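You operate a simulated robot arm through the tools that you are given. There is no shell and no other tool. Be economical: measure what you need, move in short steps, check, and stop when the job is done.

Carry out the task below with a simulated two-armed robot. There is one attempt and no reset: what you move stays moved.

Task
Open the grey knob fully, draw the orange-knob rod up, push it home and lift the yellow lid.
Fine: the pump stays off.

Only the result counts: the job must be done as asked and must still hold three seconds after the hand-in. Knocking over, shifting, dropping, spilling or breaking anything else fails it. A push-on lid holds only when it is set on centred and level and pressed home; a screw cap is set on level and turned clockwise until tight.

Robot
Two 7-joint arms with fingered hands on one trunk, on a base that drives. Base frame: it is fixed to the floor where the robot stands at the start and does not move with it; the origin is under the middle of the robot, x ahead of it, y to its left, z up; the surface under the hand at the start is at about z = 0.76. Readings come in m, rad, newtons and seconds.
The left shoulder is at the start at [-0.068, 0.126, 1.13], the right one opposite. With the tool pointing down near the work surface each hand reaches from about 0.24 to 0.58 m from the robot's upright axis, wherever it stands, measured 20 degrees to its own side. Places, roughly: black switch [1.2, -1, 0.6]; grey knob [0.8, -0.1, 0.8]; orange-knob rod [0.6, 0, 0.8]; yellow lid [0.5, 0, 0.8]. Payload 2.4 kg a hand.
Tool frame (each hand has its own): the origin (TCP) lies between the finger pads and is the grasp point; the fingertips stand 0.017 m ahead of it; z points along the fingers, y is the line along which they close. Largest opening 0.088 m; the body of the gripper starts 0.047 m behind the TCP. The gripper is a hand of 2 fingers: y runs from the thumb to the fingers, the wrist lies at [0, 0, -0.165] in the tool frame, and closing takes about 1.5 s.
Orientation is that of the tool frame in the base frame, as a unit quaternion [w, x, y, z]. With the fingers straight down and closing along the base's y, the tool's x points along the base's -x, its y along +y and its z along -z.

Tools
- The arms move only by the tool move_arm. It takes "left_series", "right_series" or both (then of equal length, played together; a hand with none holds still); each is a list that holds one entry, the list of rows, each a list of 7 numbers: the turn, a rotation vector about the base's x, y, z in units of 180 degrees (1.0 is 180 degrees), then the shift along the base's x, y, z in units of 300 mm (1.0 is 300 mm), then the finger opening in mm, from 0 to 88. In form: [[[ax, ay, az, tx, ty, tz, jaw], ...]]. A call has 1 to 12 rows; each row is the pose to reach, as a shift and turn from the pose commanded when the call began. A call with a number of a shift or a turn outside -1 to 1 is refused whole. A row lasts 0.2 s, in which the tool goes at most 0.05 m and 0.15 rad; a call with a longer step from one row to the next is refused whole, and so is a gripper value outside its range. Where a pose cannot be reached the arm comes as near as it can. A force on the tool above 60 N (or 10 N above the force at the start of the call, whichever is more), or a blocked arm, ends the call early, and 0.2 s more pass. The fingers move at their own pace (about 0.153 m/s each) and stop on an object; they squeeze with about 29 N. The grip force told is the motor's: it shows also when the fingers shut on nothing. Time passes only in rows, and 0.2 s behind the last, so rows that repeat a pose let the fingers close. The reply holds the time, the measured pose of the TCP, the force on the tool along the base axes, the opening and the grip force, in the units named above and with some noise, with the torque about the TCP (base axes, N m) and any sound that the robot's microphone picked up.
- Cameras (640 x 400 px; columns grow to the right, rows downward): "scene" is now at [0.0304, 0.0242, 1.0876]; the picture's right is [-0.07, -1.00, -0.02], its down [0.11, 0.02, -0.99] and it looks along [0.99, -0.07, 0.11] (base axes); focal length 214 px, centre (320, 200). "left" rides on the left gripper at [-0.05, 0.003, -0.063] in its tool frame; the picture's right is [-0.06, -1.00, 0.00], its down [0.78, -0.05, -0.62] and it looks along [0.62, -0.04, 0.79] (tool axes); focal length 275 px, centre (320, 200). "right" rides on the right gripper at [0.05, 0.003, -0.063] in its tool frame; the picture's right is [-0.06, 1.00, 0.00], its down [-0.78, -0.05, -0.62] and it looks along [-0.62, -0.04, 0.79] (tool axes); focal length 275 px, centre (320, 200). There is no depth. A picture from a camera that has moved, and an enlarged one, comes with that camera's place and axes in the base frame and with its lens. The place of the scene camera against the robot may be out by one fixed shift of up to 0.025 m in any direction.
- snapshot(camera): a new picture of that camera. The clock stands still meanwhile.
- move_column(by): slides the trunk up (or, below 0, down) by that many m; the arms and the scene camera ride with it, the base frame stays. It gives what a move gives, with no picture.
- drive_base(legs): drives the robot by 1 to 6 legs, each [ahead, left, turn to the left] in m, m and rad, along the robot's own axes; the way and the turn of a leg run together, so that a leg with both is an arc; at most 1.5 m and 3.142 rad a leg. The arms and the cameras ride along, it lands a little off, and it stops where it bumps. It gives what a move gives.
- set_grasp(shape, hand): the hand has 2 fingers and takes this shape, open, in about a second: jaw (thumb against the fingers, like two jaws); tri (thumb and two fingers); tip (a fingertip pinch); poke (one finger out to press); point (the index stretched); flat (the hand flat); cup (the hand cupped); fist (a fist). The gripper value then closes the fingers along that shape, each until it touches; the sizes above hold for jaw. It gives what a move gives, with no picture.
- pan_tilt(pan, tilt): turns the head with the scene camera to pan (to the left, within 1.047 rad either way) and tilt (down, from -0.506 to 1.204), counted from straight ahead of the robot. It gives what a move gives.
- inspect(camera, box): a new picture of the part [left, top, right, bottom] of that camera's present view, enlarged. The clock stands still meanwhile.
- close_job(): hands the job in; it is judged then, once.

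Work in short steps. Places have to be worked out from the pictures, the camera data and where the tool is seen: move nearer, look again, correct. Check each grasp and each placing, and mend what went wrong. You have 120 turns and 100 pictures in all, those below and enlarged ones among them. Open the grippers and draw the arms clear of the work before you hand the job in, unless the task says otherwise; then end with one line.

The tools are called after ">>>" as a command line: name --argument value ..., lists and objects as JSON in quotes. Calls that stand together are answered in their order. move_arm: Moves the arms, as the interface text tells. Its arguments: {"type":"object","properties":{"left_series":{"type":"array","items":{"type":"array","items":{"type":"array","items":{"type":"number"}}}},"right_series":{"type":"array","items":{"type":"array","items":{"type":"array","items":{"type":"number"}}}}},"required":[]} The other tools are called the same way: move_column (by) slides the trunk up or down; set_grasp (shape, hand) gives the hand a shape; drive_base (legs) drives the base; pan_tilt (pan, tilt) turns the head that bears the scene camera; snapshot (camera) takes a picture; inspect (camera, box) takes an enlarged picture of a part of a camera's view; close_job () hands the job in.

At the start:

```text
t: 0.0
left_tcp_pos: [0.2894, 0.201, 1.1487]
left_orientation: [0.01, -0.032, 0.998, 0.047]
left_ft_force: [0.6, -0.5, -0.2]
left_wrist_torque: [0.01, 0.01, 0.0]
left_finger_gap: 0.088
left_grasp_force: 0.2
left_shape: jaw
right_tcp_pos: [0.3342, -0.1066, 1.224]
right_orientation: [0.017, -0.085, 0.995, -0.049]
right_ft_force: [0.6, 0.2, -0.6]
right_wrist_torque: [-0.01, -0.02, 0.01]
right_finger_gap: 0.0879
right_grasp_force: 0.1
right_shape: jaw
trunk travel left (down, up): [-0.35, 0.5]
robot x, y, heading: [-0.0041, 0.0393, 0.115]
head pan, tilt: [-0.182, -0.033]
```

scene: 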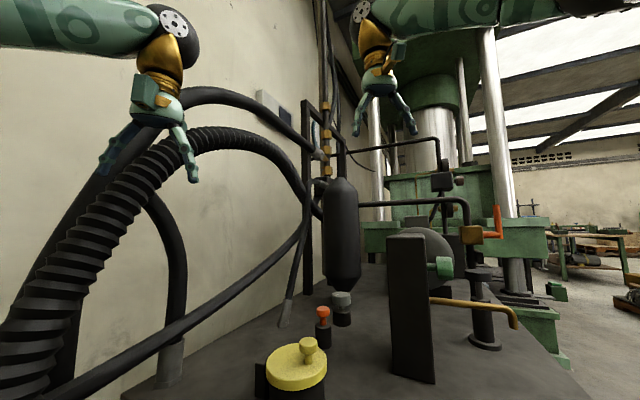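
right: 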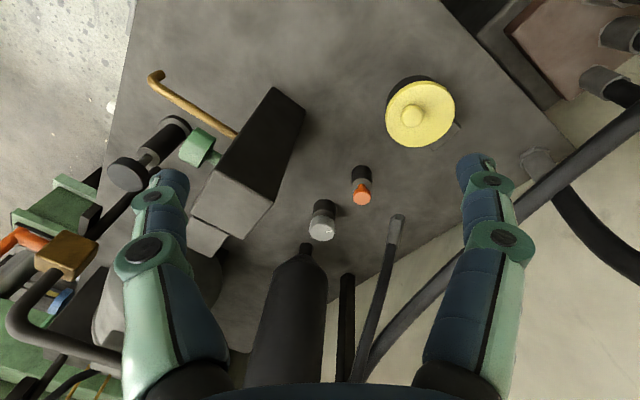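
left: 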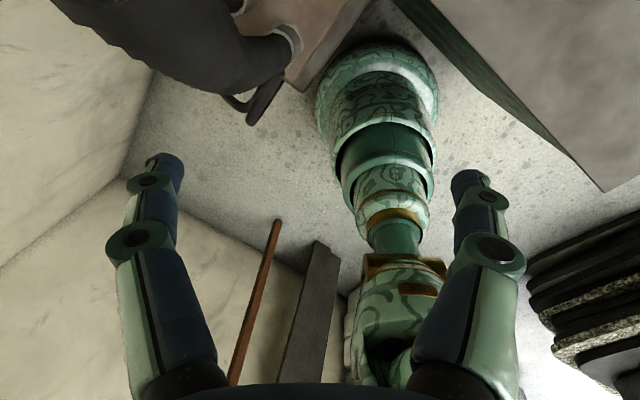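

The picture shows the yellow lid, orange rod and grey knob on a bench ahead. I tilt the head down for a better view of them.

>>> pan_tilt --pan -0.15 --tilt 0.5

>>> snapshot --camera "scene"

>>> inspect --camera "right" --box '[280, 50, 480, 270]'

```text
t: 0.9
left_tcp_pos: [0.3314, 0.1953, 1.1139]
left_orientation: [-0.038, -0.061, 0.996, 0.058]
left_ft_force: [0.1, 0.1, 0.3]
left_wrist_torque: [0.0, -0.01, -0.03]
left_finger_gap: 0.0881
left_grasp_force: 0.0
left_shape: jaw
right_tcp_pos: [0.4064, -0.1031, 1.1827]
right_orientation: [-0.019, -0.127, 0.991, -0.037]
right_ft_force: [-0.1, -0.5, 0.5]
right_wrist_torque: [-0.04, -0.01, -0.02]
right_finger_gap: 0.0881
right_grasp_force: 0.1
right_shape: jaw
trunk travel left (down, up): [-0.35, 0.5]
robot x, y, heading: [-0.0366, 0.0248, 0.197]
head pan, tilt: [-0.15, 0.499]
```

```text
96 pictures are left
camera scene: at [0.0918, -0.0194, 1.0255], right [0.04, -1.0, -0.06], down [-0.48, 0.03, -0.88], along [0.88, 0.07, -0.48], focal length 214 px, centre (320, 200)
```

scene: 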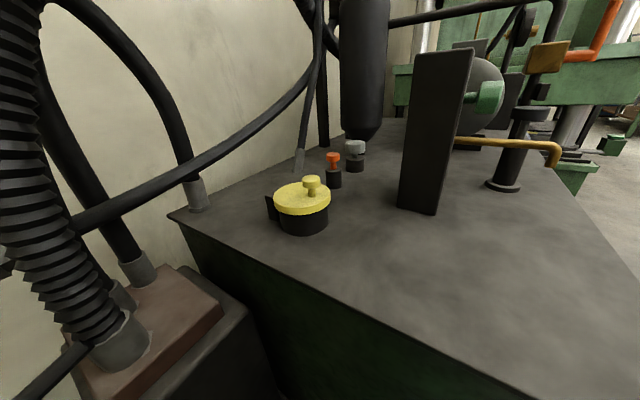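

```text
1.82 times, centred on (380, 160) of right
camera zoom: at [0.3602, -0.108, 1.249], right [-0.19, 0.98, -0.07], down [0.79, 0.2, 0.58], along [0.58, 0.05, -0.81], focal length 500 px, centre (211, 273)
```

zoom: 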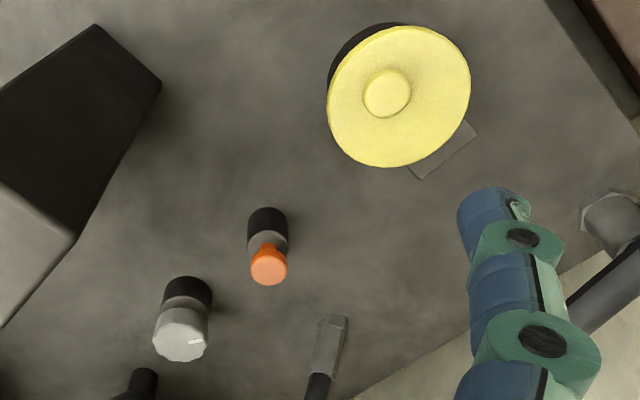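

The reported base pose and hands changed though I commanded nothing but the head, so I check whether the robot is drifting by repeating a hold.

>>> move_arm --right_series '[[[0, 0, 0, 0, 0, 0, 88], [0, 0, 0, 0, 0, 0, 88]]]'

>>> move_arm --right_series '[[[0, 0, 0, 0, 0, 0, 88], [0, 0, 0, 0, 0, 0, 88]]]'

>>> snapshot --camera "right"

```text
t: 1.4
left_tcp_pos: [0.3455, 0.2084, 1.1092]
left_orientation: [-0.021, -0.016, 0.999, 0.048]
left_ft_force: [0.7, 0.2, -0.8]
left_wrist_torque: [0.02, 0.0, -0.01]
left_finger_gap: 0.0879
left_grasp_force: 0.0
left_shape: jaw
right_tcp_pos: [0.4063, -0.0835, 1.1917]
right_orientation: [-0.025, -0.066, 0.997, -0.035]
right_ft_force: [0.7, 0.6, -0.1]
right_wrist_torque: [-0.04, 0.02, 0.01]
right_finger_gap: 0.0878
right_grasp_force: 0.1
right_shape: jaw
trunk travel left (down, up): [-0.35, 0.5]
robot x, y, heading: [-0.0219, 0.0238, 0.156]
head pan, tilt: [-0.15, 0.499]
stopped in row 2 (left hand): the arm was blocked; the commanded pose is now the measured one
```

```text
t: 1.7
left_tcp_pos: [0.3576, 0.2129, 1.0926]
left_orientation: [-0.015, -0.021, 0.999, 0.044]
left_ft_force: [-143.2, -56.1, 46.2]
left_wrist_torque: [4.24, -13.67, -2.56]
left_finger_gap: 0.0867
left_grasp_force: 0.1
left_shape: jaw
right_tcp_pos: [0.4126, -0.1, 1.1907]
right_orientation: [-0.044, 0.016, 0.999, -0.012]
right_ft_force: [0.6, -0.5, 0.1]
right_wrist_torque: [0.04, 0.04, -0.01]
right_finger_gap: 0.088
right_grasp_force: 0.0
right_shape: jaw
trunk travel left (down, up): [-0.35, 0.5]
robot x, y, heading: [-0.0142, 0.0217, 0.119]
head pan, tilt: [-0.15, 0.499]
stopped in row 1 (left hand): the arm was blocked; the commanded pose is now the measured one
```

```text
94 pictures are left
camera right: at [0.3703, -0.0937, 1.2579], right [0.09, 1.0, -0.03], down [0.83, -0.06, 0.55], along [0.54, -0.08, -0.84], focal length 275 px, centre (320, 200)
```

right: 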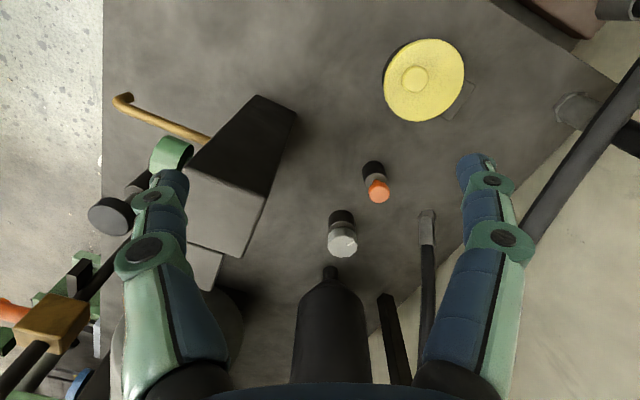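

The robot is swaying, and the left hand is pressing on something with about 140 N, probably a hose. I look at the left side.

>>> pan_tilt --pan 0.45 --tilt 0.2

>>> snapshot --camera "scene"

>>> snapshot --camera "left"

```text
t: 2.7
left_tcp_pos: [0.3506, 0.2154, 1.0759]
left_orientation: [-0.041, 0.015, 0.999, 0.028]
left_ft_force: [-103.2, -123.9, -119.0]
left_wrist_torque: [7.88, 1.15, -7.75]
left_finger_gap: 0.0872
left_grasp_force: 0.1
left_shape: jaw
right_tcp_pos: [0.4076, -0.082, 1.1885]
right_orientation: [-0.041, 0.016, 0.999, -0.021]
right_ft_force: [-0.2, -0.7, 0.3]
right_wrist_torque: [0.01, 0.0, 0.05]
right_finger_gap: 0.0879
right_grasp_force: 0.0
right_shape: jaw
trunk travel left (down, up): [-0.35, 0.5]
robot x, y, heading: [-0.0158, 0.0268, 0.108]
head pan, tilt: [0.45, 0.201]
```

```text
93 pictures are left
camera scene: at [0.1025, -0.0281, 1.0612], right [0.53, -0.84, -0.09], down [-0.17, 0.0, -0.99], along [0.83, 0.54, -0.14], focal length 214 px, centre (320, 200)
```

scene: 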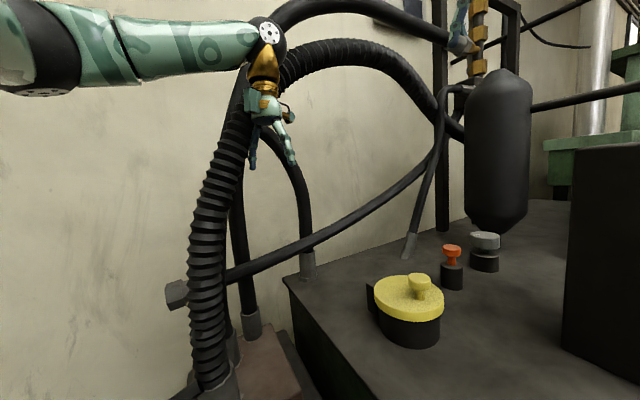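

```text
92 pictures are left
camera left: at [0.4051, 0.215, 1.1359], right [0.03, -1.0, -0.06], down [-0.73, -0.06, 0.68], along [-0.68, 0.02, -0.73], focal length 275 px, centre (320, 200)
```

left: 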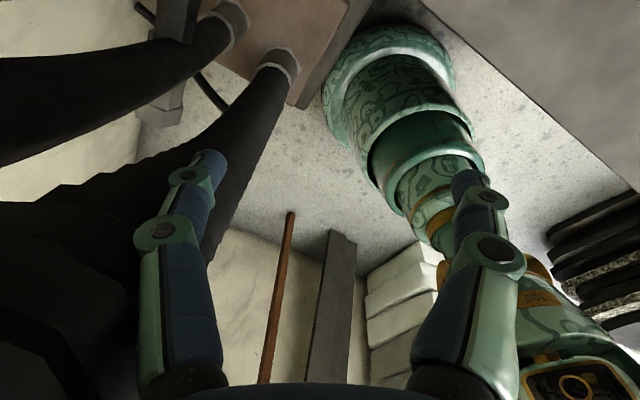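

The left hand is against the corrugated hose. I draw it back to -x and -y, and up.

>>> move_arm --left_series '[[[0, 0, 0, -0.08, -0.08, 0.02, 88], [0, 0, 0, -0.18, -0.15, 0.05, 88], [0, 0, 0, -0.28, -0.2, 0.05, 88], [0, 0, 0, -0.36, -0.2, 0.05, 88], [0, 0, 0, -0.36, -0.2, 0.05, 88]]]'

>>> move_arm --right_series '[[[0, 0, 0, 0, 0, 0, 88], [0, 0, 0, 0, 0, 0, 88], [0, 0, 0, 0, 0, 0, 88], [0, 0, 0, 0, 0, 0, 88], [0, 0, 0, 0, 0, 0, 88]]]'

>>> snapshot --camera "scene"

```text
t: 3.0
left_tcp_pos: [0.3572, 0.2035, 1.0743]
left_orientation: [0.002, -0.053, 0.998, 0.029]
left_ft_force: [0.3, 1.3, 0.1]
left_wrist_torque: [-0.06, -0.02, 0.04]
left_finger_gap: 0.0881
left_grasp_force: 0.0
left_shape: jaw
right_tcp_pos: [0.3869, -0.15, 1.1886]
right_orientation: [-0.063, 0.099, 0.993, -0.02]
right_ft_force: [-0.6, -0.4, 0.1]
right_wrist_torque: [0.07, -0.08, -0.02]
right_finger_gap: 0.0882
right_grasp_force: 0.0
right_shape: jaw
trunk travel left (down, up): [-0.35, 0.5]
robot x, y, heading: [-0.002, 0.0096, 0.024]
head pan, tilt: [0.45, 0.201]
stopped in row 1 (left hand): the arm was blocked; the commanded pose is now the measured one
```

```text
t: 3.4
left_tcp_pos: [0.3833, 0.1896, 1.0182]
left_orientation: [-0.019, -0.054, 0.998, 0.013]
left_ft_force: [8.1, -120.1, -18.2]
left_wrist_torque: [8.42, 1.49, -7.99]
left_finger_gap: 0.0879
left_grasp_force: 0.0
left_shape: jaw
right_tcp_pos: [0.3993, -0.2072, 1.1438]
right_orientation: [-0.114, 0.167, 0.978, -0.047]
right_ft_force: [0.0, 0.0, 0.1]
right_wrist_torque: [0.0, -0.04, 0.03]
right_finger_gap: 0.0877
right_grasp_force: 0.1
right_shape: jaw
trunk travel left (down, up): [-0.35, 0.5]
robot x, y, heading: [0.0022, -0.0112, -0.073]
head pan, tilt: [0.45, 0.201]
stopped in row 1 (left hand): the arm was blocked; the commanded pose is now the measured one
```

```text
91 pictures are left
camera scene: at [0.1063, -0.1597, 1.0642], right [0.37, -0.92, -0.16], down [-0.17, 0.11, -0.98], along [0.92, 0.39, -0.11], focal length 214 px, centre (320, 200)
```

scene: 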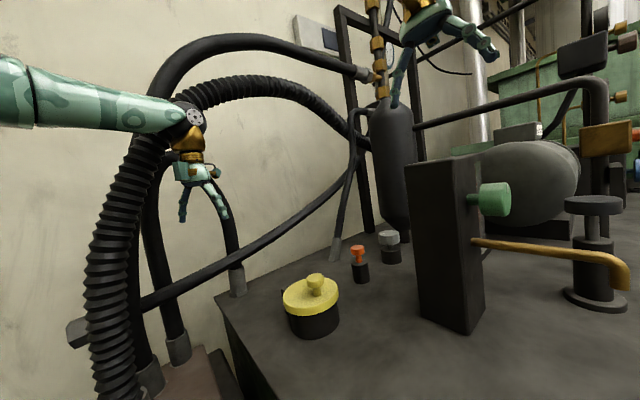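

The robot is being pushed sideways by the left arm against the hose. I back the base off to free it.

>>> drive_base --legs '[[-0.15, -0.03, 0]]'

>>> snapshot --camera "scene"

```text
t: 4.1
left_tcp_pos: [0.3338, 0.1763, 0.8733]
left_orientation: [-0.13, -0.07, 0.985, -0.093]
left_ft_force: [0.7, -0.4, -0.3]
left_wrist_torque: [0.01, 0.01, -0.02]
left_finger_gap: 0.0882
left_grasp_force: 0.1
left_shape: jaw
right_tcp_pos: [0.3974, -0.188, 1.0206]
right_orientation: [-0.134, 0.126, 0.97, -0.162]
right_ft_force: [-0.2, 0.2, 0.3]
right_wrist_torque: [-0.02, -0.02, 0.02]
right_finger_gap: 0.0881
right_grasp_force: 0.1
right_shape: jaw
trunk travel left (down, up): [-0.35, 0.5]
robot x, y, heading: [-0.0114, -0.0233, -0.056]
head pan, tilt: [0.45, 0.201]
stopped in leg 1: the robot was blocked; the commanded pose is now the measured one
```

```text
90 pictures are left
camera scene: at [0.0961, -0.1836, 1.0638], right [0.38, -0.91, -0.17], down [-0.17, 0.12, -0.98], along [0.91, 0.4, -0.11], focal length 214 px, centre (320, 200)
```

scene: 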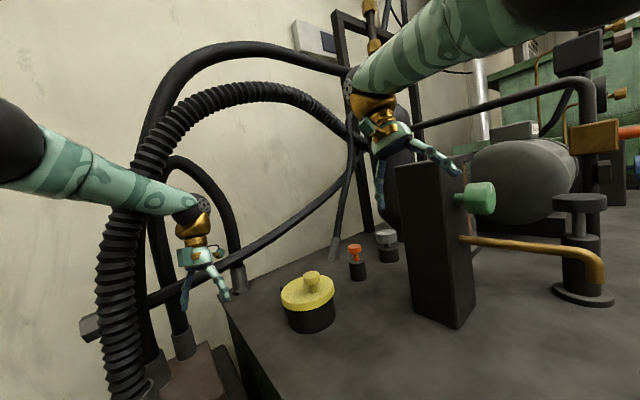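

Both hands have sunk and the base says it's blocked, while the forces are now near zero. I raise both hands and draw them in.

>>> move_arm --left_series '[[[0, 0, 0, -0.05, -0.02, 0.1, 88], [0, 0, 0, -0.12, -0.04, 0.2, 88], [0, 0, 0, -0.2, -0.06, 0.3, 88], [0, 0, 0, -0.25, -0.06, 0.4, 88], [0, 0, 0, -0.25, -0.06, 0.4, 88], [0, 0, 0, -0.25, -0.06, 0.4, 88]]]' --right_series '[[[0, 0, 0, -0.05, 0, 0.1, 88], [0, 0, 0, -0.1, 0, 0.2, 88], [0, 0, 0, -0.15, 0, 0.3, 88], [0, 0, 0, -0.2, 0, 0.4, 88], [0, 0, 0, -0.2, 0, 0.4, 88], [0, 0, 0, -0.2, 0, 0.4, 88]]]'

>>> snapshot --camera "scene"

```text
t: 4.4
left_tcp_pos: [0.2961, 0.1439, 0.8199]
left_orientation: [-0.255, -0.025, 0.945, -0.202]
left_ft_force: [0.3, -0.4, -0.1]
left_wrist_torque: [0.01, -0.04, -0.02]
left_finger_gap: 0.0877
left_grasp_force: 0.1
left_shape: jaw
right_tcp_pos: [0.413, -0.2095, 0.9962]
right_orientation: [-0.138, 0.216, 0.941, -0.221]
right_ft_force: [0.0, 1.5, -0.9]
right_wrist_torque: [-0.06, -0.01, 0.02]
right_finger_gap: 0.0878
right_grasp_force: 0.1
right_shape: jaw
trunk travel left (down, up): [-0.35, 0.5]
robot x, y, heading: [-0.0094, -0.0289, -0.076]
head pan, tilt: [0.45, 0.201]
stopped in row 1 (left hand): the arm was blocked; the commanded pose is now the measured one
```

```text
89 pictures are left
camera scene: at [0.0999, -0.1635, 1.0643], right [0.36, -0.92, -0.15], down [-0.17, 0.09, -0.98], along [0.92, 0.38, -0.12], focal length 214 px, centre (320, 200)
```

scene: 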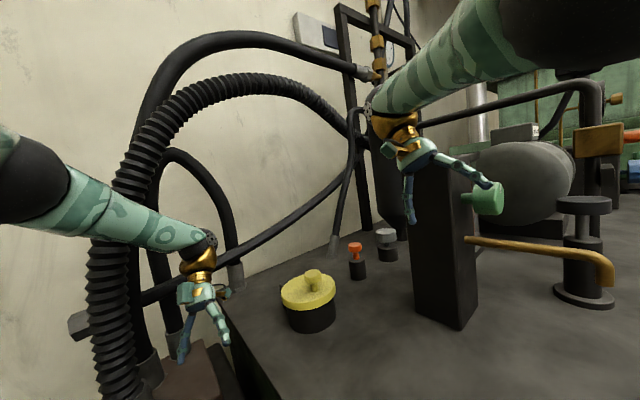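

The left arm is still blocked and sagging, so something touches its upper part. I look further left to see what.

>>> pan_tilt --pan 1.04 --tilt 0.3

>>> snapshot --camera "scene"

>>> snapshot --camera "right"

>>> snapshot --camera "left"

```text
t: 5.4
left_tcp_pos: [0.296, 0.146, 0.818]
left_orientation: [-0.252, -0.024, 0.947, -0.197]
left_ft_force: [-0.2, 0.9, -0.1]
left_wrist_torque: [0.0, -0.02, 0.02]
left_finger_gap: 0.088
left_grasp_force: 0.0
left_shape: jaw
right_tcp_pos: [0.408, -0.2056, 0.9999]
right_orientation: [-0.144, 0.219, 0.942, -0.208]
right_ft_force: [0.6, -1.3, 0.3]
right_wrist_torque: [0.01, 0.0, 0.0]
right_finger_gap: 0.0881
right_grasp_force: 0.1
right_shape: jaw
trunk travel left (down, up): [-0.35, 0.5]
robot x, y, heading: [-0.0014, -0.0255, -0.089]
head pan, tilt: [1.04, 0.3]
```

```text
88 pictures are left
camera scene: at [0.0641, -0.1174, 1.0619], right [0.81, -0.58, -0.08], down [-0.15, -0.08, -0.99], along [0.56, 0.81, -0.15], focal length 214 px, centre (320, 200)
```

scene: 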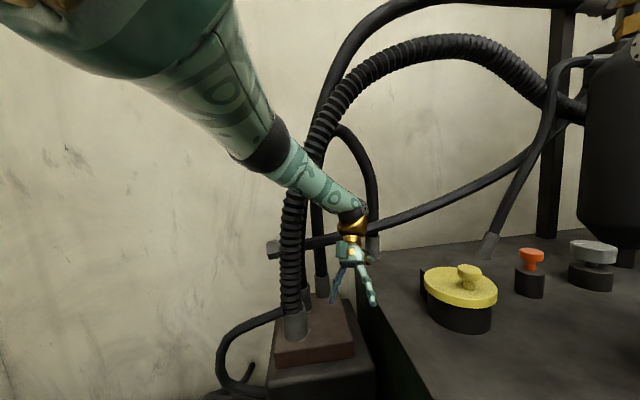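

```text
87 pictures are left
camera right: at [0.3896, -0.1592, 1.0633], right [0.41, 0.79, -0.47], down [0.88, -0.21, 0.42], along [0.23, -0.58, -0.78], focal length 275 px, centre (320, 200)
```

right: 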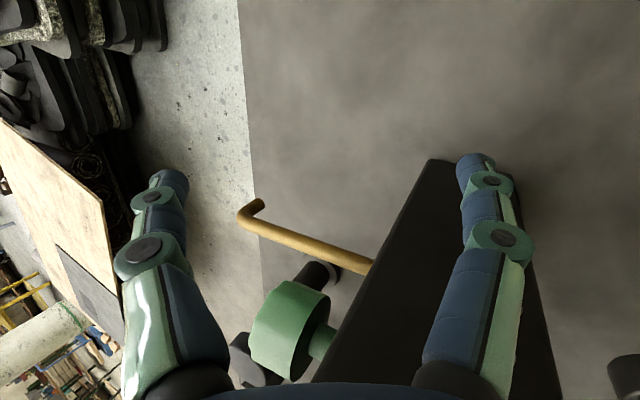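

```text
86 pictures are left
camera left: at [0.3694, 0.1705, 0.8441], right [0.2, -0.92, 0.33], down [-0.39, 0.23, 0.89], along [-0.9, -0.3, -0.31], focal length 275 px, centre (320, 200)
```

left: 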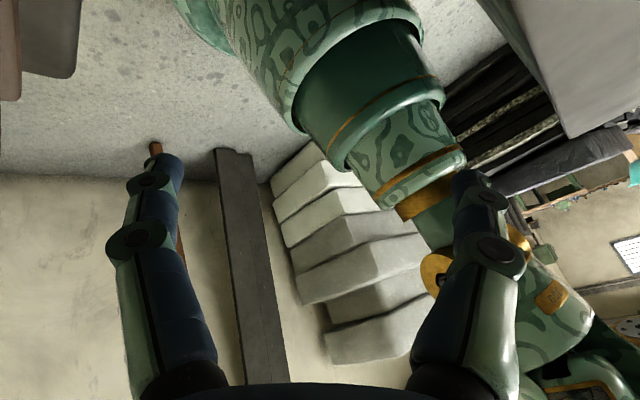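

Forces are zero now and nothing obviously clamps the left arm. I try a small test: left hand up and a little to -y, right hand back up.

>>> move_arm --left_series '[[[0, 0, 0, 0, 0, 0, 88], [0, 0, 0, -0.02, -0.03, 0.03, 88], [0, 0, 0, -0.05, -0.06, 0.08, 88], [0, 0, 0, -0.08, -0.1, 0.14, 88]]]'

>>> snapshot --camera "scene"

```text
t: 5.8
left_tcp_pos: [0.2584, 0.1222, 0.7751]
left_orientation: [-0.343, 0.019, 0.879, -0.331]
left_ft_force: [-1.0, -1.4, -0.2]
left_wrist_torque: [0.02, -0.03, 0.02]
left_finger_gap: 0.088
left_grasp_force: 0.1
left_shape: jaw
right_tcp_pos: [0.4097, -0.185, 0.9565]
right_orientation: [-0.152, 0.333, 0.899, -0.239]
right_ft_force: [-0.9, 1.7, 0.3]
right_wrist_torque: [-0.07, -0.05, 0.03]
right_finger_gap: 0.0879
right_grasp_force: 0.0
right_shape: jaw
trunk travel left (down, up): [-0.35, 0.5]
robot x, y, heading: [-0.0065, -0.031, -0.084]
head pan, tilt: [1.04, 0.3]
stopped in row 1 (left hand): the arm was blocked; the commanded pose is now the measured one
```

```text
85 pictures are left
camera scene: at [0.0668, -0.0817, 1.0613], right [0.81, -0.58, -0.06], down [-0.15, -0.11, -0.98], along [0.56, 0.81, -0.18], focal length 214 px, centre (320, 200)
```

scene: 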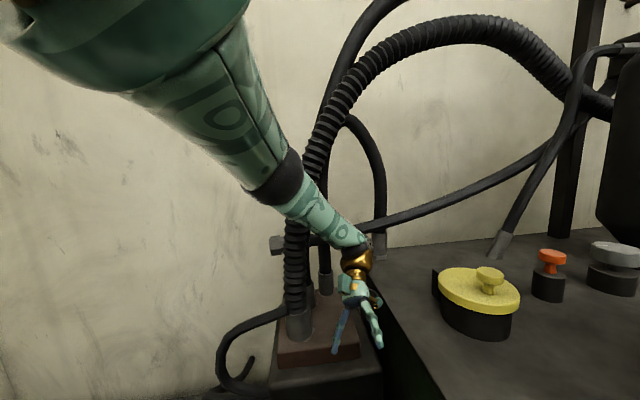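

The arm again stops in row 1 without tool force, and the whole trunk seems to roll. I look down at the base and bench front to find a contact.

>>> pan_tilt --pan 0.3 --tilt 1.2

>>> snapshot --camera "scene"

>>> snapshot --camera "left"

>>> pan_tilt --pan 1.0 --tilt 0.9

>>> snapshot --camera "scene"

```text
t: 7.0
left_tcp_pos: [0.256, 0.1282, 0.7733]
left_orientation: [-0.346, 0.025, 0.883, -0.316]
left_ft_force: [0.6, -0.8, 0.0]
left_wrist_torque: [-0.02, -0.01, 0.0]
left_finger_gap: 0.0879
left_grasp_force: 0.1
left_shape: jaw
right_tcp_pos: [0.4121, -0.1785, 0.9638]
right_orientation: [-0.148, 0.32, 0.907, -0.229]
right_ft_force: [-1.1, -1.1, -0.4]
right_wrist_torque: [0.02, 0.01, 0.03]
right_finger_gap: 0.088
right_grasp_force: 0.0
right_shape: jaw
trunk travel left (down, up): [-0.35, 0.5]
robot x, y, heading: [-0.011, -0.0266, -0.08]
head pan, tilt: [0.3, 1.201]
```

```text
84 pictures are left
camera scene: at [0.0676, -0.1342, 0.9795], right [0.22, -0.97, -0.12], down [-0.9, -0.16, -0.4], along [0.37, 0.2, -0.91], focal length 214 px, centre (320, 200)
```

scene: 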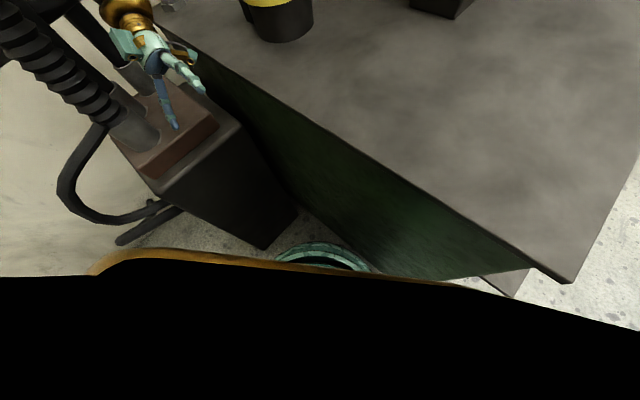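

```text
83 pictures are left
camera left: at [0.3336, 0.1517, 0.7773], right [0.22, -0.81, 0.54], down [-0.2, 0.5, 0.84], along [-0.95, -0.29, -0.05], focal length 275 px, centre (320, 200)
```

left: 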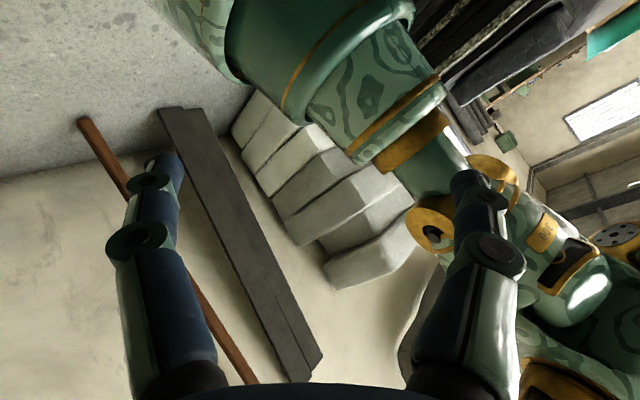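

```text
t: 8.0
left_tcp_pos: [0.2564, 0.1267, 0.7735]
left_orientation: [-0.345, 0.026, 0.883, -0.317]
left_ft_force: [0.4, -0.2, -0.9]
left_wrist_torque: [0.01, -0.01, -0.03]
left_finger_gap: 0.0883
left_grasp_force: 0.1
left_shape: jaw
right_tcp_pos: [0.4111, -0.179, 0.9649]
right_orientation: [-0.149, 0.321, 0.907, -0.23]
right_ft_force: [0.1, -0.3, 0.4]
right_wrist_torque: [0.03, 0.04, 0.01]
right_finger_gap: 0.088
right_grasp_force: 0.1
right_shape: jaw
trunk travel left (down, up): [-0.35, 0.5]
robot x, y, heading: [-0.0042, -0.0268, -0.085]
head pan, tilt: [1.0, 0.901]
```

```text
82 pictures are left
camera scene: at [0.0581, -0.0896, 1.0054], right [0.8, -0.6, -0.07], down [-0.46, -0.54, -0.71], along [0.39, 0.59, -0.71], focal length 214 px, centre (320, 200)
```

scene: 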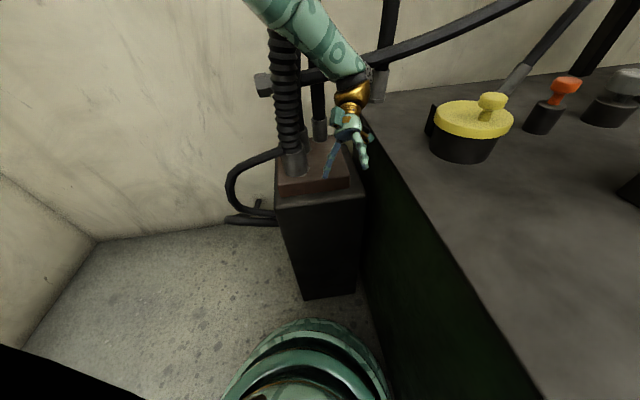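

The base stands right up against the bench and the hose pedestal, which likely disturbs everything. I back straight off in a small leg.

>>> drive_base --legs '[[-0.08, 0, 0]]'

>>> snapshot --camera "scene"

```text
t: 8.7
left_tcp_pos: [0.2327, 0.1415, 0.7146]
left_orientation: [-0.421, 0.134, 0.799, -0.407]
left_ft_force: [-0.2, -1.4, -0.3]
left_wrist_torque: [0.01, 0.06, -0.03]
left_finger_gap: 0.0882
left_grasp_force: 0.2
left_shape: jaw
right_tcp_pos: [0.3759, -0.1414, 0.9417]
right_orientation: [-0.145, 0.416, 0.847, -0.298]
right_ft_force: [1.1, 0.0, 0.0]
right_wrist_torque: [-0.01, 0.03, -0.01]
right_finger_gap: 0.0879
right_grasp_force: 0.2
right_shape: jaw
trunk travel left (down, up): [-0.35, 0.5]
robot x, y, heading: [-0.0395, -0.0747, -0.177]
head pan, tilt: [1.0, 0.901]
stopped in leg 1: the robot was blocked; the commanded pose is now the measured one
```

```text
81 pictures are left
camera scene: at [0.0439, -0.0264, 0.9889], right [0.73, -0.68, 0.0], down [-0.53, -0.57, -0.63], along [0.43, 0.46, -0.78], focal length 214 px, centre (320, 200)
```

scene: 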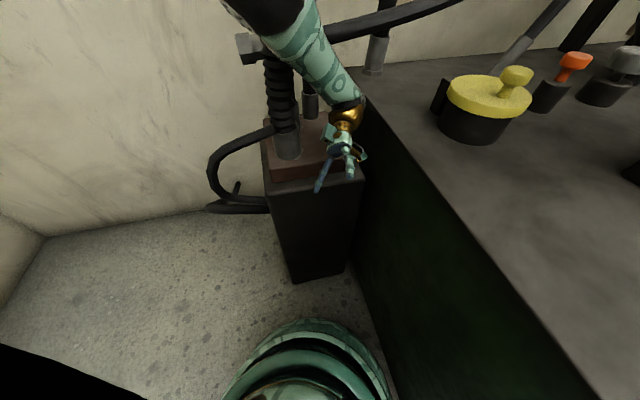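

It moved back a few centimetres and the trunk is nearly level. I keep backing off and also raise the trunk to lift the sagged hands.

>>> move_column --by 0.1

>>> drive_base --legs '[[-0.1, 0, 0]]'

>>> snapshot --camera "scene"

```text
t: 10.0
left_tcp_pos: [0.2367, 0.1262, 0.8139]
left_orientation: [-0.432, 0.141, 0.793, -0.406]
left_ft_force: [-0.4, 0.0, 0.2]
left_wrist_torque: [0.02, -0.02, -0.03]
left_finger_gap: 0.088
left_grasp_force: 0.0
left_shape: jaw
right_tcp_pos: [0.3866, -0.1312, 1.0612]
right_orientation: [-0.127, 0.407, 0.856, -0.292]
right_ft_force: [-0.5, 0.3, -0.7]
right_wrist_torque: [-0.01, 0.0, -0.04]
right_finger_gap: 0.0878
right_grasp_force: 0.1
right_shape: jaw
trunk travel left (down, up): [-0.45, 0.4]
robot x, y, heading: [-0.0299, -0.069, -0.175]
head pan, tilt: [1.0, 0.901]
```

```text
t: 11.2
left_tcp_pos: [0.1444, 0.1653, 0.8187]
left_orientation: [-0.416, 0.13, 0.806, -0.401]
left_ft_force: [0.2, -0.4, 0.2]
left_wrist_torque: [0.01, 0.03, -0.02]
left_finger_gap: 0.0879
left_grasp_force: 0.0
left_shape: jaw
right_tcp_pos: [0.2857, -0.1054, 1.0608]
right_orientation: [-0.127, 0.405, 0.856, -0.295]
right_ft_force: [0.2, 0.9, -0.4]
right_wrist_torque: [0.0, -0.03, 0.01]
right_finger_gap: 0.0882
right_grasp_force: 0.0
right_shape: jaw
trunk travel left (down, up): [-0.45, 0.4]
robot x, y, heading: [-0.1318, -0.053, -0.173]
head pan, tilt: [1.0, 0.901]
```

```text
80 pictures are left
camera scene: at [-0.0462, 0.0077, 1.0895], right [0.74, -0.68, 0.0], down [-0.53, -0.58, -0.62], along [0.42, 0.46, -0.78], focal length 214 px, centre (320, 200)
```

scene: 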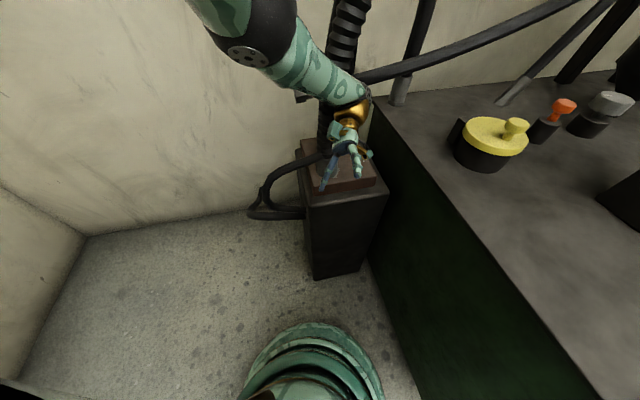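

The robot is free and level now. I straighten both hands to point down, raising them slightly, and turn the head back to the work.

>>> move_arm --right_series '[[[0.0245, -0.0106, 0.034, 0, 0, 0.05, 88], [0.049, -0.021, 0.068, 0, 0, 0.1, 88], [0.0735, -0.032, 0.102, 0, 0, 0.15, 88], [0.098, -0.0425, 0.136, 0, 0, 0.2, 88], [0.1225, -0.053, 0.17, 0, 0, 0.2, 88], [0.147, -0.064, 0.204, 0, 0, 0.2, 88], [0.1715, -0.0745, 0.238, 0, 0, 0.2, 88], [0.196, -0.085, 0.272, 0, 0, 0.2, 88], [0.196, -0.085, 0.272, 0, 0, 0.2, 88]]]'

>>> pan_tilt --pan 0.15 --tilt 0.6

>>> snapshot --camera "scene"

>>> snapshot --camera "right"

```text
t: 13.2
left_tcp_pos: [0.1455, 0.1663, 0.8191]
left_orientation: [-0.416, 0.129, 0.805, -0.403]
left_ft_force: [-0.5, -0.5, -0.6]
left_wrist_torque: [0.0, 0.02, -0.04]
left_finger_gap: 0.0881
left_grasp_force: 0.0
left_shape: jaw
right_tcp_pos: [0.2859, -0.1055, 1.1209]
right_orientation: [0.002, 0.0, 1.0, -0.002]
right_ft_force: [0.0, 0.0, 0.2]
right_wrist_torque: [0.02, -0.02, 0.01]
right_finger_gap: 0.0879
right_grasp_force: 0.1
right_shape: jaw
trunk travel left (down, up): [-0.45, 0.4]
robot x, y, heading: [-0.1316, -0.0506, -0.175]
head pan, tilt: [1.0, 0.901]
```

```text
t: 14.3
left_tcp_pos: [0.1453, 0.1672, 0.8188]
left_orientation: [-0.416, 0.13, 0.805, -0.403]
left_ft_force: [-0.2, 0.3, -0.9]
left_wrist_torque: [0.01, 0.01, 0.02]
left_finger_gap: 0.088
left_grasp_force: 0.0
left_shape: jaw
right_tcp_pos: [0.2861, -0.1065, 1.1205]
right_orientation: [0.003, 0.0, 1.0, -0.002]
right_ft_force: [-0.4, 0.2, -0.5]
right_wrist_torque: [0.0, -0.03, -0.01]
right_finger_gap: 0.088
right_grasp_force: 0.1
right_shape: jaw
trunk travel left (down, up): [-0.45, 0.4]
robot x, y, heading: [-0.1292, -0.0552, -0.173]
head pan, tilt: [0.15, 0.6]
```

```text
79 pictures are left
camera scene: at [-0.0085, -0.0497, 1.1141], right [-0.02, -1.0, 0.0], down [-0.57, 0.01, -0.82], along [0.82, -0.02, -0.57], focal length 214 px, centre (320, 200)
```

scene: 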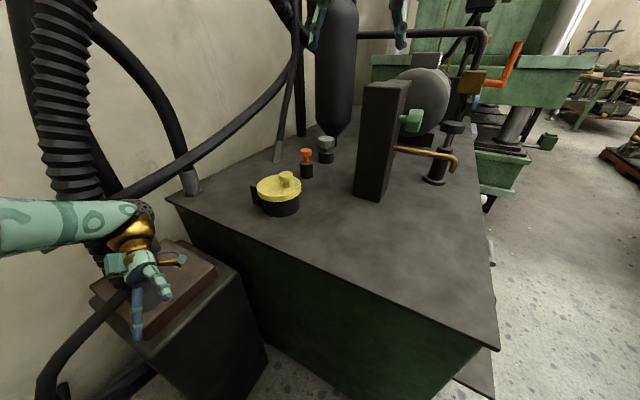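

```text
78 pictures are left
camera right: at [0.2366, -0.1019, 1.1852], right [0.06, 1.0, -0.01], down [0.78, -0.04, 0.62], along [0.62, -0.04, -0.78], focal length 275 px, centre (320, 200)
```

right: 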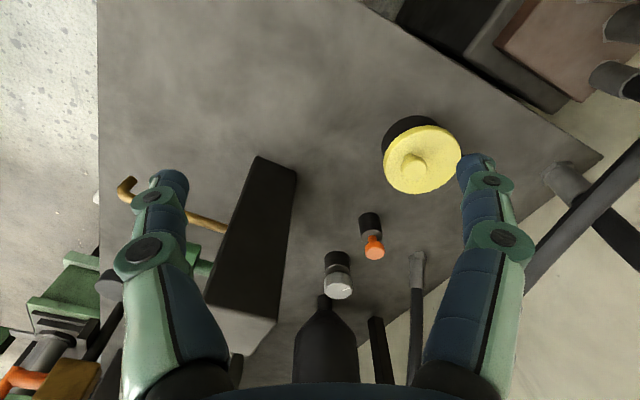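

Arm commands now track precisely. Triangulating: lid knob ≈ (0.456, 0.018, 0.845), orange knob ≈ (0.655, -0.019, 0.82), grey knob ≈ (0.78, -0.09, 0.82). I raise the left hand and point it down before turning the base.

>>> move_arm --left_series '[[[0.02745, -0.02835, 0.00886, 0, 0, 0.1, 88], [0.0549, -0.0567, 0.0177, 0, 0, 0.2, 88], [0.08235, -0.085, 0.0266, -0.02, -0.02, 0.3, 88], [0.1098, -0.1134, 0.0354, -0.04, -0.05, 0.4, 88], [0.13725, -0.14175, 0.0443, -0.06, -0.08, 0.5, 88], [0.1647, -0.17, 0.053, -0.08, -0.1, 0.6, 88], [0.192, -0.1985, 0.062, -0.08, -0.12, 0.7, 88], [0.2196, -0.2268, 0.071, -0.08, -0.14, 0.76, 88], [0.247, -0.255, 0.0797, -0.08, -0.15, 0.8, 88], [0.2745, -0.2835, 0.0886, -0.08, -0.15, 0.8, 88], [0.2745, -0.2835, 0.0886, -0.08, -0.15, 0.8, 88]]]'

>>> snapshot --camera "scene"

>>> inspect --camera "right" --box '[270, 100, 480, 360]'

```text
t: 16.7
left_tcp_pos: [0.1455, 0.1229, 1.0594]
left_orientation: [0.0, -0.001, 1.0, 0.0]
left_ft_force: [-0.1, 0.1, -0.5]
left_wrist_torque: [-0.01, 0.0, 0.03]
left_finger_gap: 0.0881
left_grasp_force: 0.2
left_shape: jaw
left hand out of reach, approached as far as the arm can: row 9, 10, 11
right_tcp_pos: [0.2864, -0.1044, 1.121]
right_orientation: [0.002, 0.0, 1.0, -0.003]
right_ft_force: [0.0, -0.8, -0.2]
right_wrist_torque: [-0.01, 0.0, -0.01]
right_finger_gap: 0.0879
right_grasp_force: 0.1
right_shape: jaw
trunk travel left (down, up): [-0.45, 0.4]
robot x, y, heading: [-0.1265, -0.0506, -0.173]
head pan, tilt: [0.15, 0.6]
```

```text
77 pictures are left
camera scene: at [-0.0085, -0.0497, 1.1142], right [-0.02, -1.0, 0.0], down [-0.56, 0.01, -0.82], along [0.82, -0.02, -0.57], focal length 214 px, centre (320, 200)
```

scene: 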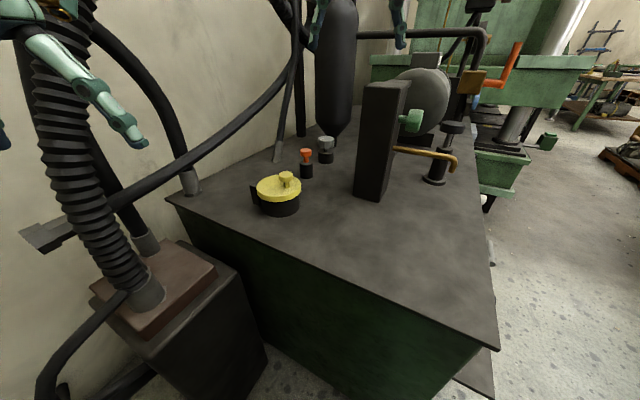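

```text
1.54 times, centred on (375, 230) of right
camera zoom: at [0.2366, -0.1018, 1.1852], right [0.06, 1.0, -0.01], down [0.78, -0.04, 0.62], along [0.62, -0.04, -0.78], focal length 424 px, centre (235, 154)
```

zoom: 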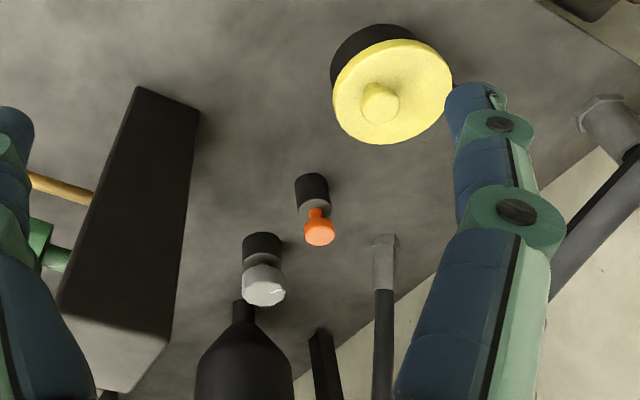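

The pedestal juts out beside the bench, so I plan to stand at the bench front with the left side towards the bench and reach with the left arm. First I turn in place by about -1.92 rad.

>>> drive_base --legs '[[0, 0, -1.92]]'

>>> pan_tilt --pan 1.04 --tilt 0.6

>>> snapshot --camera "scene"

>>> snapshot --camera "left"

```text
t: 21.8
left_tcp_pos: [-0.0589, -0.3677, 1.0598]
left_orientation: [0.0, 0.82, 0.572, 0.0]
left_ft_force: [0.6, 0.3, 0.0]
left_wrist_torque: [0.0, -0.01, -0.01]
left_finger_gap: 0.088
left_grasp_force: 0.1
left_shape: jaw
right_tcp_pos: [-0.3221, -0.4217, 1.1209]
right_orientation: [-0.001, 0.82, 0.572, -0.003]
right_ft_force: [0.1, 0.0, 0.3]
right_wrist_torque: [0.01, 0.01, -0.02]
right_finger_gap: 0.0883
right_grasp_force: 0.1
right_shape: jaw
trunk travel left (down, up): [-0.45, 0.4]
robot x, y, heading: [-0.1273, -0.0509, -2.093]
head pan, tilt: [0.15, 0.6]
```

```text
t: 22.9
left_tcp_pos: [-0.0603, -0.3672, 1.0592]
left_orientation: [0.0, 0.82, 0.572, 0.0]
left_ft_force: [-0.3, -0.4, -0.4]
left_wrist_torque: [0.02, 0.01, 0.0]
left_finger_gap: 0.0881
left_grasp_force: 0.1
left_shape: jaw
right_tcp_pos: [-0.3224, -0.4221, 1.1215]
right_orientation: [-0.001, 0.82, 0.573, -0.003]
right_ft_force: [0.7, 1.2, 0.4]
right_wrist_torque: [0.0, -0.01, -0.01]
right_finger_gap: 0.088
right_grasp_force: 0.1
right_shape: jaw
trunk travel left (down, up): [-0.45, 0.4]
robot x, y, heading: [-0.1245, -0.0517, -2.098]
head pan, tilt: [1.04, 0.6]
```

```text
75 pictures are left
camera scene: at [-0.0963, -0.1451, 1.1142], right [-0.87, -0.49, 0.0], down [-0.28, 0.49, -0.82], along [0.41, -0.72, -0.57], focal length 214 px, centre (320, 200)
```

scene: 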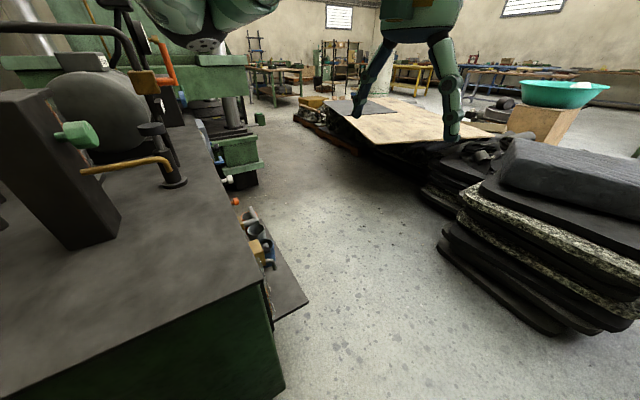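

```text
74 pictures are left
camera left: at [-0.0739, -0.4153, 1.1234], right [-0.96, 0.28, 0.0], down [0.22, 0.75, 0.62], along [0.18, 0.59, -0.79], focal length 275 px, centre (320, 200)
```

left: 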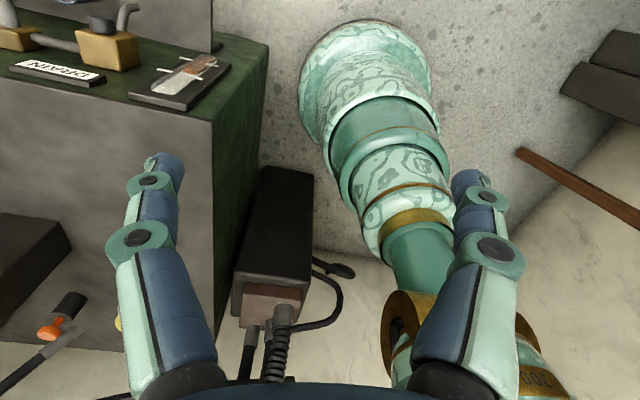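

The picture confirms the bench corner near (0.12, -0.29) and the edge direction. I back up 0.15 m along the bench and go 0.05 m left towards it.

>>> drive_base --legs '[[-0.14, 0.05, 0]]'

>>> snapshot --camera "left"

```text
t: 24.3
left_tcp_pos: [0.0549, -0.2698, 1.0597]
left_orientation: [0.0, 0.82, 0.572, -0.001]
left_ft_force: [0.7, 0.3, 0.1]
left_wrist_torque: [-0.04, 0.02, 0.0]
left_finger_gap: 0.0878
left_grasp_force: 0.0
left_shape: jaw
right_tcp_pos: [-0.2082, -0.3229, 1.1218]
right_orientation: [-0.001, 0.82, 0.572, -0.003]
right_ft_force: [0.4, 0.6, 1.1]
right_wrist_torque: [0.02, 0.02, 0.0]
right_finger_gap: 0.0879
right_grasp_force: 0.1
right_shape: jaw
trunk travel left (down, up): [-0.45, 0.4]
robot x, y, heading: [-0.0131, 0.0465, -2.089]
head pan, tilt: [1.04, 0.6]
```

```text
73 pictures are left
camera left: at [0.0408, -0.317, 1.1235], right [-0.96, 0.29, 0.0], down [0.23, 0.75, 0.62], along [0.18, 0.59, -0.79], focal length 275 px, centre (320, 200)
```

left: 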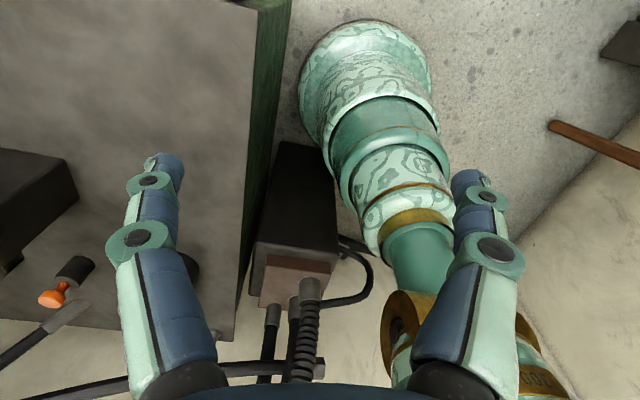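

The base is close but not touching. I swing the left hand over the bench with its camera looking inward (tool x along the bench depth) to see the fittings.

>>> move_arm --left_series '[[[0, 0, -0.0463, 0.068, 0.061, 0, 88], [0, 0, -0.0927, 0.136, 0.122, 0, 88], [0, 0, -0.139, 0.204, 0.183, 0, 88], [0, 0, -0.1853, 0.272, 0.244, 0, 88], [0, 0, -0.2317, 0.34, 0.305, 0, 88], [0, 0, -0.278, 0.408, 0.366, 0, 88], [0, 0, -0.3243, 0.477, 0.428, 0, 88], [0, 0, -0.3707, 0.545, 0.489, 0, 88], [0, 0, -0.417, 0.613, 0.55, 0, 88], [0, 0, -0.4633, 0.681, 0.611, 0, 88], [0, 0, -0.5097, 0.749, 0.672, 0, 88], [0, 0, -0.556, 0.817, 0.733, 0, 88]]]'

>>> snapshot --camera "left"

```text
t: 26.9
left_tcp_pos: [0.2844, -0.1877, 1.1073]
left_orientation: [0.0, 0.965, -0.262, 0.001]
left_ft_force: [-0.4, 0.5, -0.1]
left_wrist_torque: [-0.01, 0.0, 0.04]
left_finger_gap: 0.0882
left_grasp_force: 0.1
left_shape: jaw
left hand out of reach, approached as far as the arm can: row 1, 2, 3, 4, 5, 6, 7, 8, 9, 10, 11, 12
right_tcp_pos: [-0.2085, -0.322, 1.1212]
right_orientation: [-0.001, 0.82, 0.572, -0.003]
right_ft_force: [-0.7, -0.5, 0.4]
right_wrist_torque: [0.01, 0.03, -0.03]
right_finger_gap: 0.0881
right_grasp_force: 0.0
right_shape: jaw
trunk travel left (down, up): [-0.45, 0.4]
robot x, y, heading: [-0.0145, 0.0483, -2.095]
head pan, tilt: [1.04, 0.6]
```

```text
72 pictures are left
camera left: at [0.2393, -0.164, 1.1706], right [0.45, 0.89, 0.0], down [0.7, -0.35, 0.62], along [0.55, -0.28, -0.79], focal length 275 px, centre (320, 200)
```

left: 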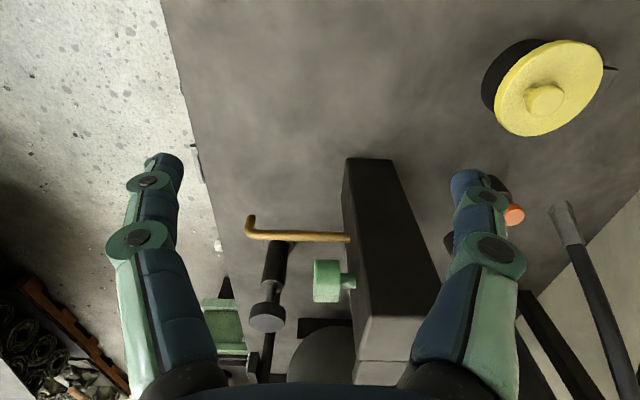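

The left arm can't fold that close, but it reaches outward fine. The tall black box tops out near z 1.04, so I keep clear of it and move the hand out to about (0.53, 0.01, 1.05).

>>> move_arm --left_series '[[[0, 0, 0, 0.09, 0.073, 0, 88], [0, 0, 0, 0.18, 0.146, 0, 88], [0, 0, 0, 0.27, 0.22, 0, 88], [0, 0, 0, 0.36, 0.293, 0, 88], [0, 0, 0, 0.45, 0.367, -0.03, 88], [0, 0, 0, 0.54, 0.44, -0.06, 88], [0, 0, 0, 0.63, 0.513, -0.1, 88], [0, 0, 0, 0.72, 0.587, -0.14, 88], [0, 0, 0, 0.817, 0.66, -0.19, 88], [0, 0, 0, 0.817, 0.66, -0.19, 88]]]'

>>> snapshot --camera "left"

>>> snapshot --camera "scene"

```text
t: 29.1
left_tcp_pos: [0.5868, 0.0135, 1.0272]
left_orientation: [0.0, 0.965, -0.262, 0.0]
left_ft_force: [-0.8, 0.3, 0.2]
left_wrist_torque: [0.02, 0.0, 0.01]
left_finger_gap: 0.088
left_grasp_force: 0.0
left_shape: jaw
left hand out of reach, approached as far as the arm can: row 1, 2, 3, 4, 5, 6, 7, 8, 9, 10
right_tcp_pos: [-0.2071, -0.3226, 1.1218]
right_orientation: [-0.001, 0.82, 0.572, -0.003]
right_ft_force: [0.6, -0.1, 0.6]
right_wrist_torque: [0.0, -0.01, -0.03]
right_finger_gap: 0.0883
right_grasp_force: 0.0
right_shape: jaw
trunk travel left (down, up): [-0.45, 0.4]
robot x, y, heading: [-0.0144, 0.0451, -2.095]
head pan, tilt: [1.04, 0.6]
```

```text
71 pictures are left
camera left: at [0.5433, 0.0371, 1.0913], right [0.45, 0.89, 0.0], down [0.7, -0.35, 0.62], along [0.55, -0.28, -0.79], focal length 275 px, centre (320, 200)
```

left: 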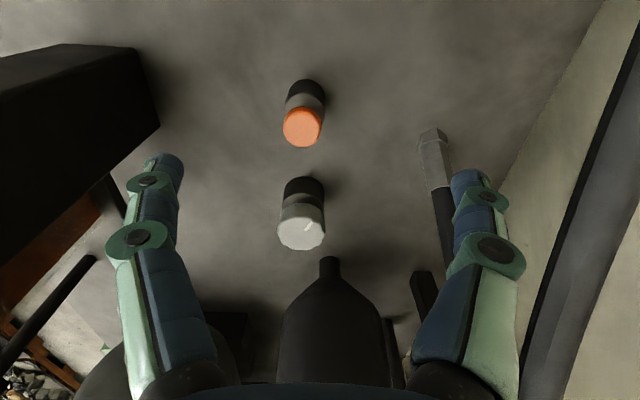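

```text
70 pictures are left
camera scene: at [0.0184, -0.0469, 1.1142], right [-0.87, -0.49, 0.0], down [-0.28, 0.49, -0.82], along [0.41, -0.72, -0.57], focal length 214 px, centre (320, 200)
```

scene: 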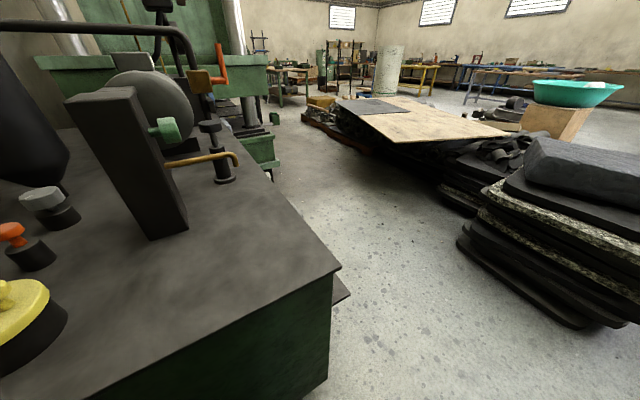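

From two views: orange knob top ≈ (0.628, -0.025, 0.848), grey knob top ≈ (0.752, -0.094, 0.84), diameter about 0.06; the tank is far enough behind it. I lower the trunk by 0.1 to give the arm more horizontal reach.

>>> move_column --by -0.1

>>> move_arm --left_series '[[[0, 0, 0, 0.04, -0.02, 0, 88], [0, 0, 0, 0.08, -0.05, 0, 88], [0, 0, 0, 0.08, -0.05, 0, 88]]]'

```text
t: 30.4
left_tcp_pos: [0.588, 0.0132, 0.9306]
left_orientation: [0.0, 0.965, -0.261, 0.0]
left_ft_force: [-0.5, -0.4, -0.7]
left_wrist_torque: [0.03, -0.02, -0.01]
left_finger_gap: 0.0879
left_grasp_force: 0.0
left_shape: jaw
right_tcp_pos: [-0.2084, -0.3224, 1.0212]
right_orientation: [-0.001, 0.82, 0.572, -0.004]
right_ft_force: [0.2, 0.1, -0.3]
right_wrist_torque: [0.0, 0.01, -0.02]
right_finger_gap: 0.0878
right_grasp_force: 0.0
right_shape: jaw
trunk travel left (down, up): [-0.35, 0.5]
robot x, y, heading: [-0.0132, 0.0434, -2.094]
head pan, tilt: [1.04, 0.6]
```

```text
t: 31.2
left_tcp_pos: [0.6133, -0.0014, 0.9306]
left_orientation: [0.0, 0.965, -0.261, 0.0]
left_ft_force: [-0.4, 1.1, -0.2]
left_wrist_torque: [0.01, 0.01, 0.0]
left_finger_gap: 0.088
left_grasp_force: 0.0
left_shape: jaw
right_tcp_pos: [-0.2075, -0.3235, 1.0209]
right_orientation: [-0.001, 0.82, 0.572, -0.003]
right_ft_force: [-0.1, 0.3, -0.4]
right_wrist_torque: [-0.02, 0.01, -0.01]
right_finger_gap: 0.0882
right_grasp_force: 0.0
right_shape: jaw
trunk travel left (down, up): [-0.35, 0.5]
robot x, y, heading: [-0.0158, 0.0449, -2.1]
head pan, tilt: [1.04, 0.6]
```

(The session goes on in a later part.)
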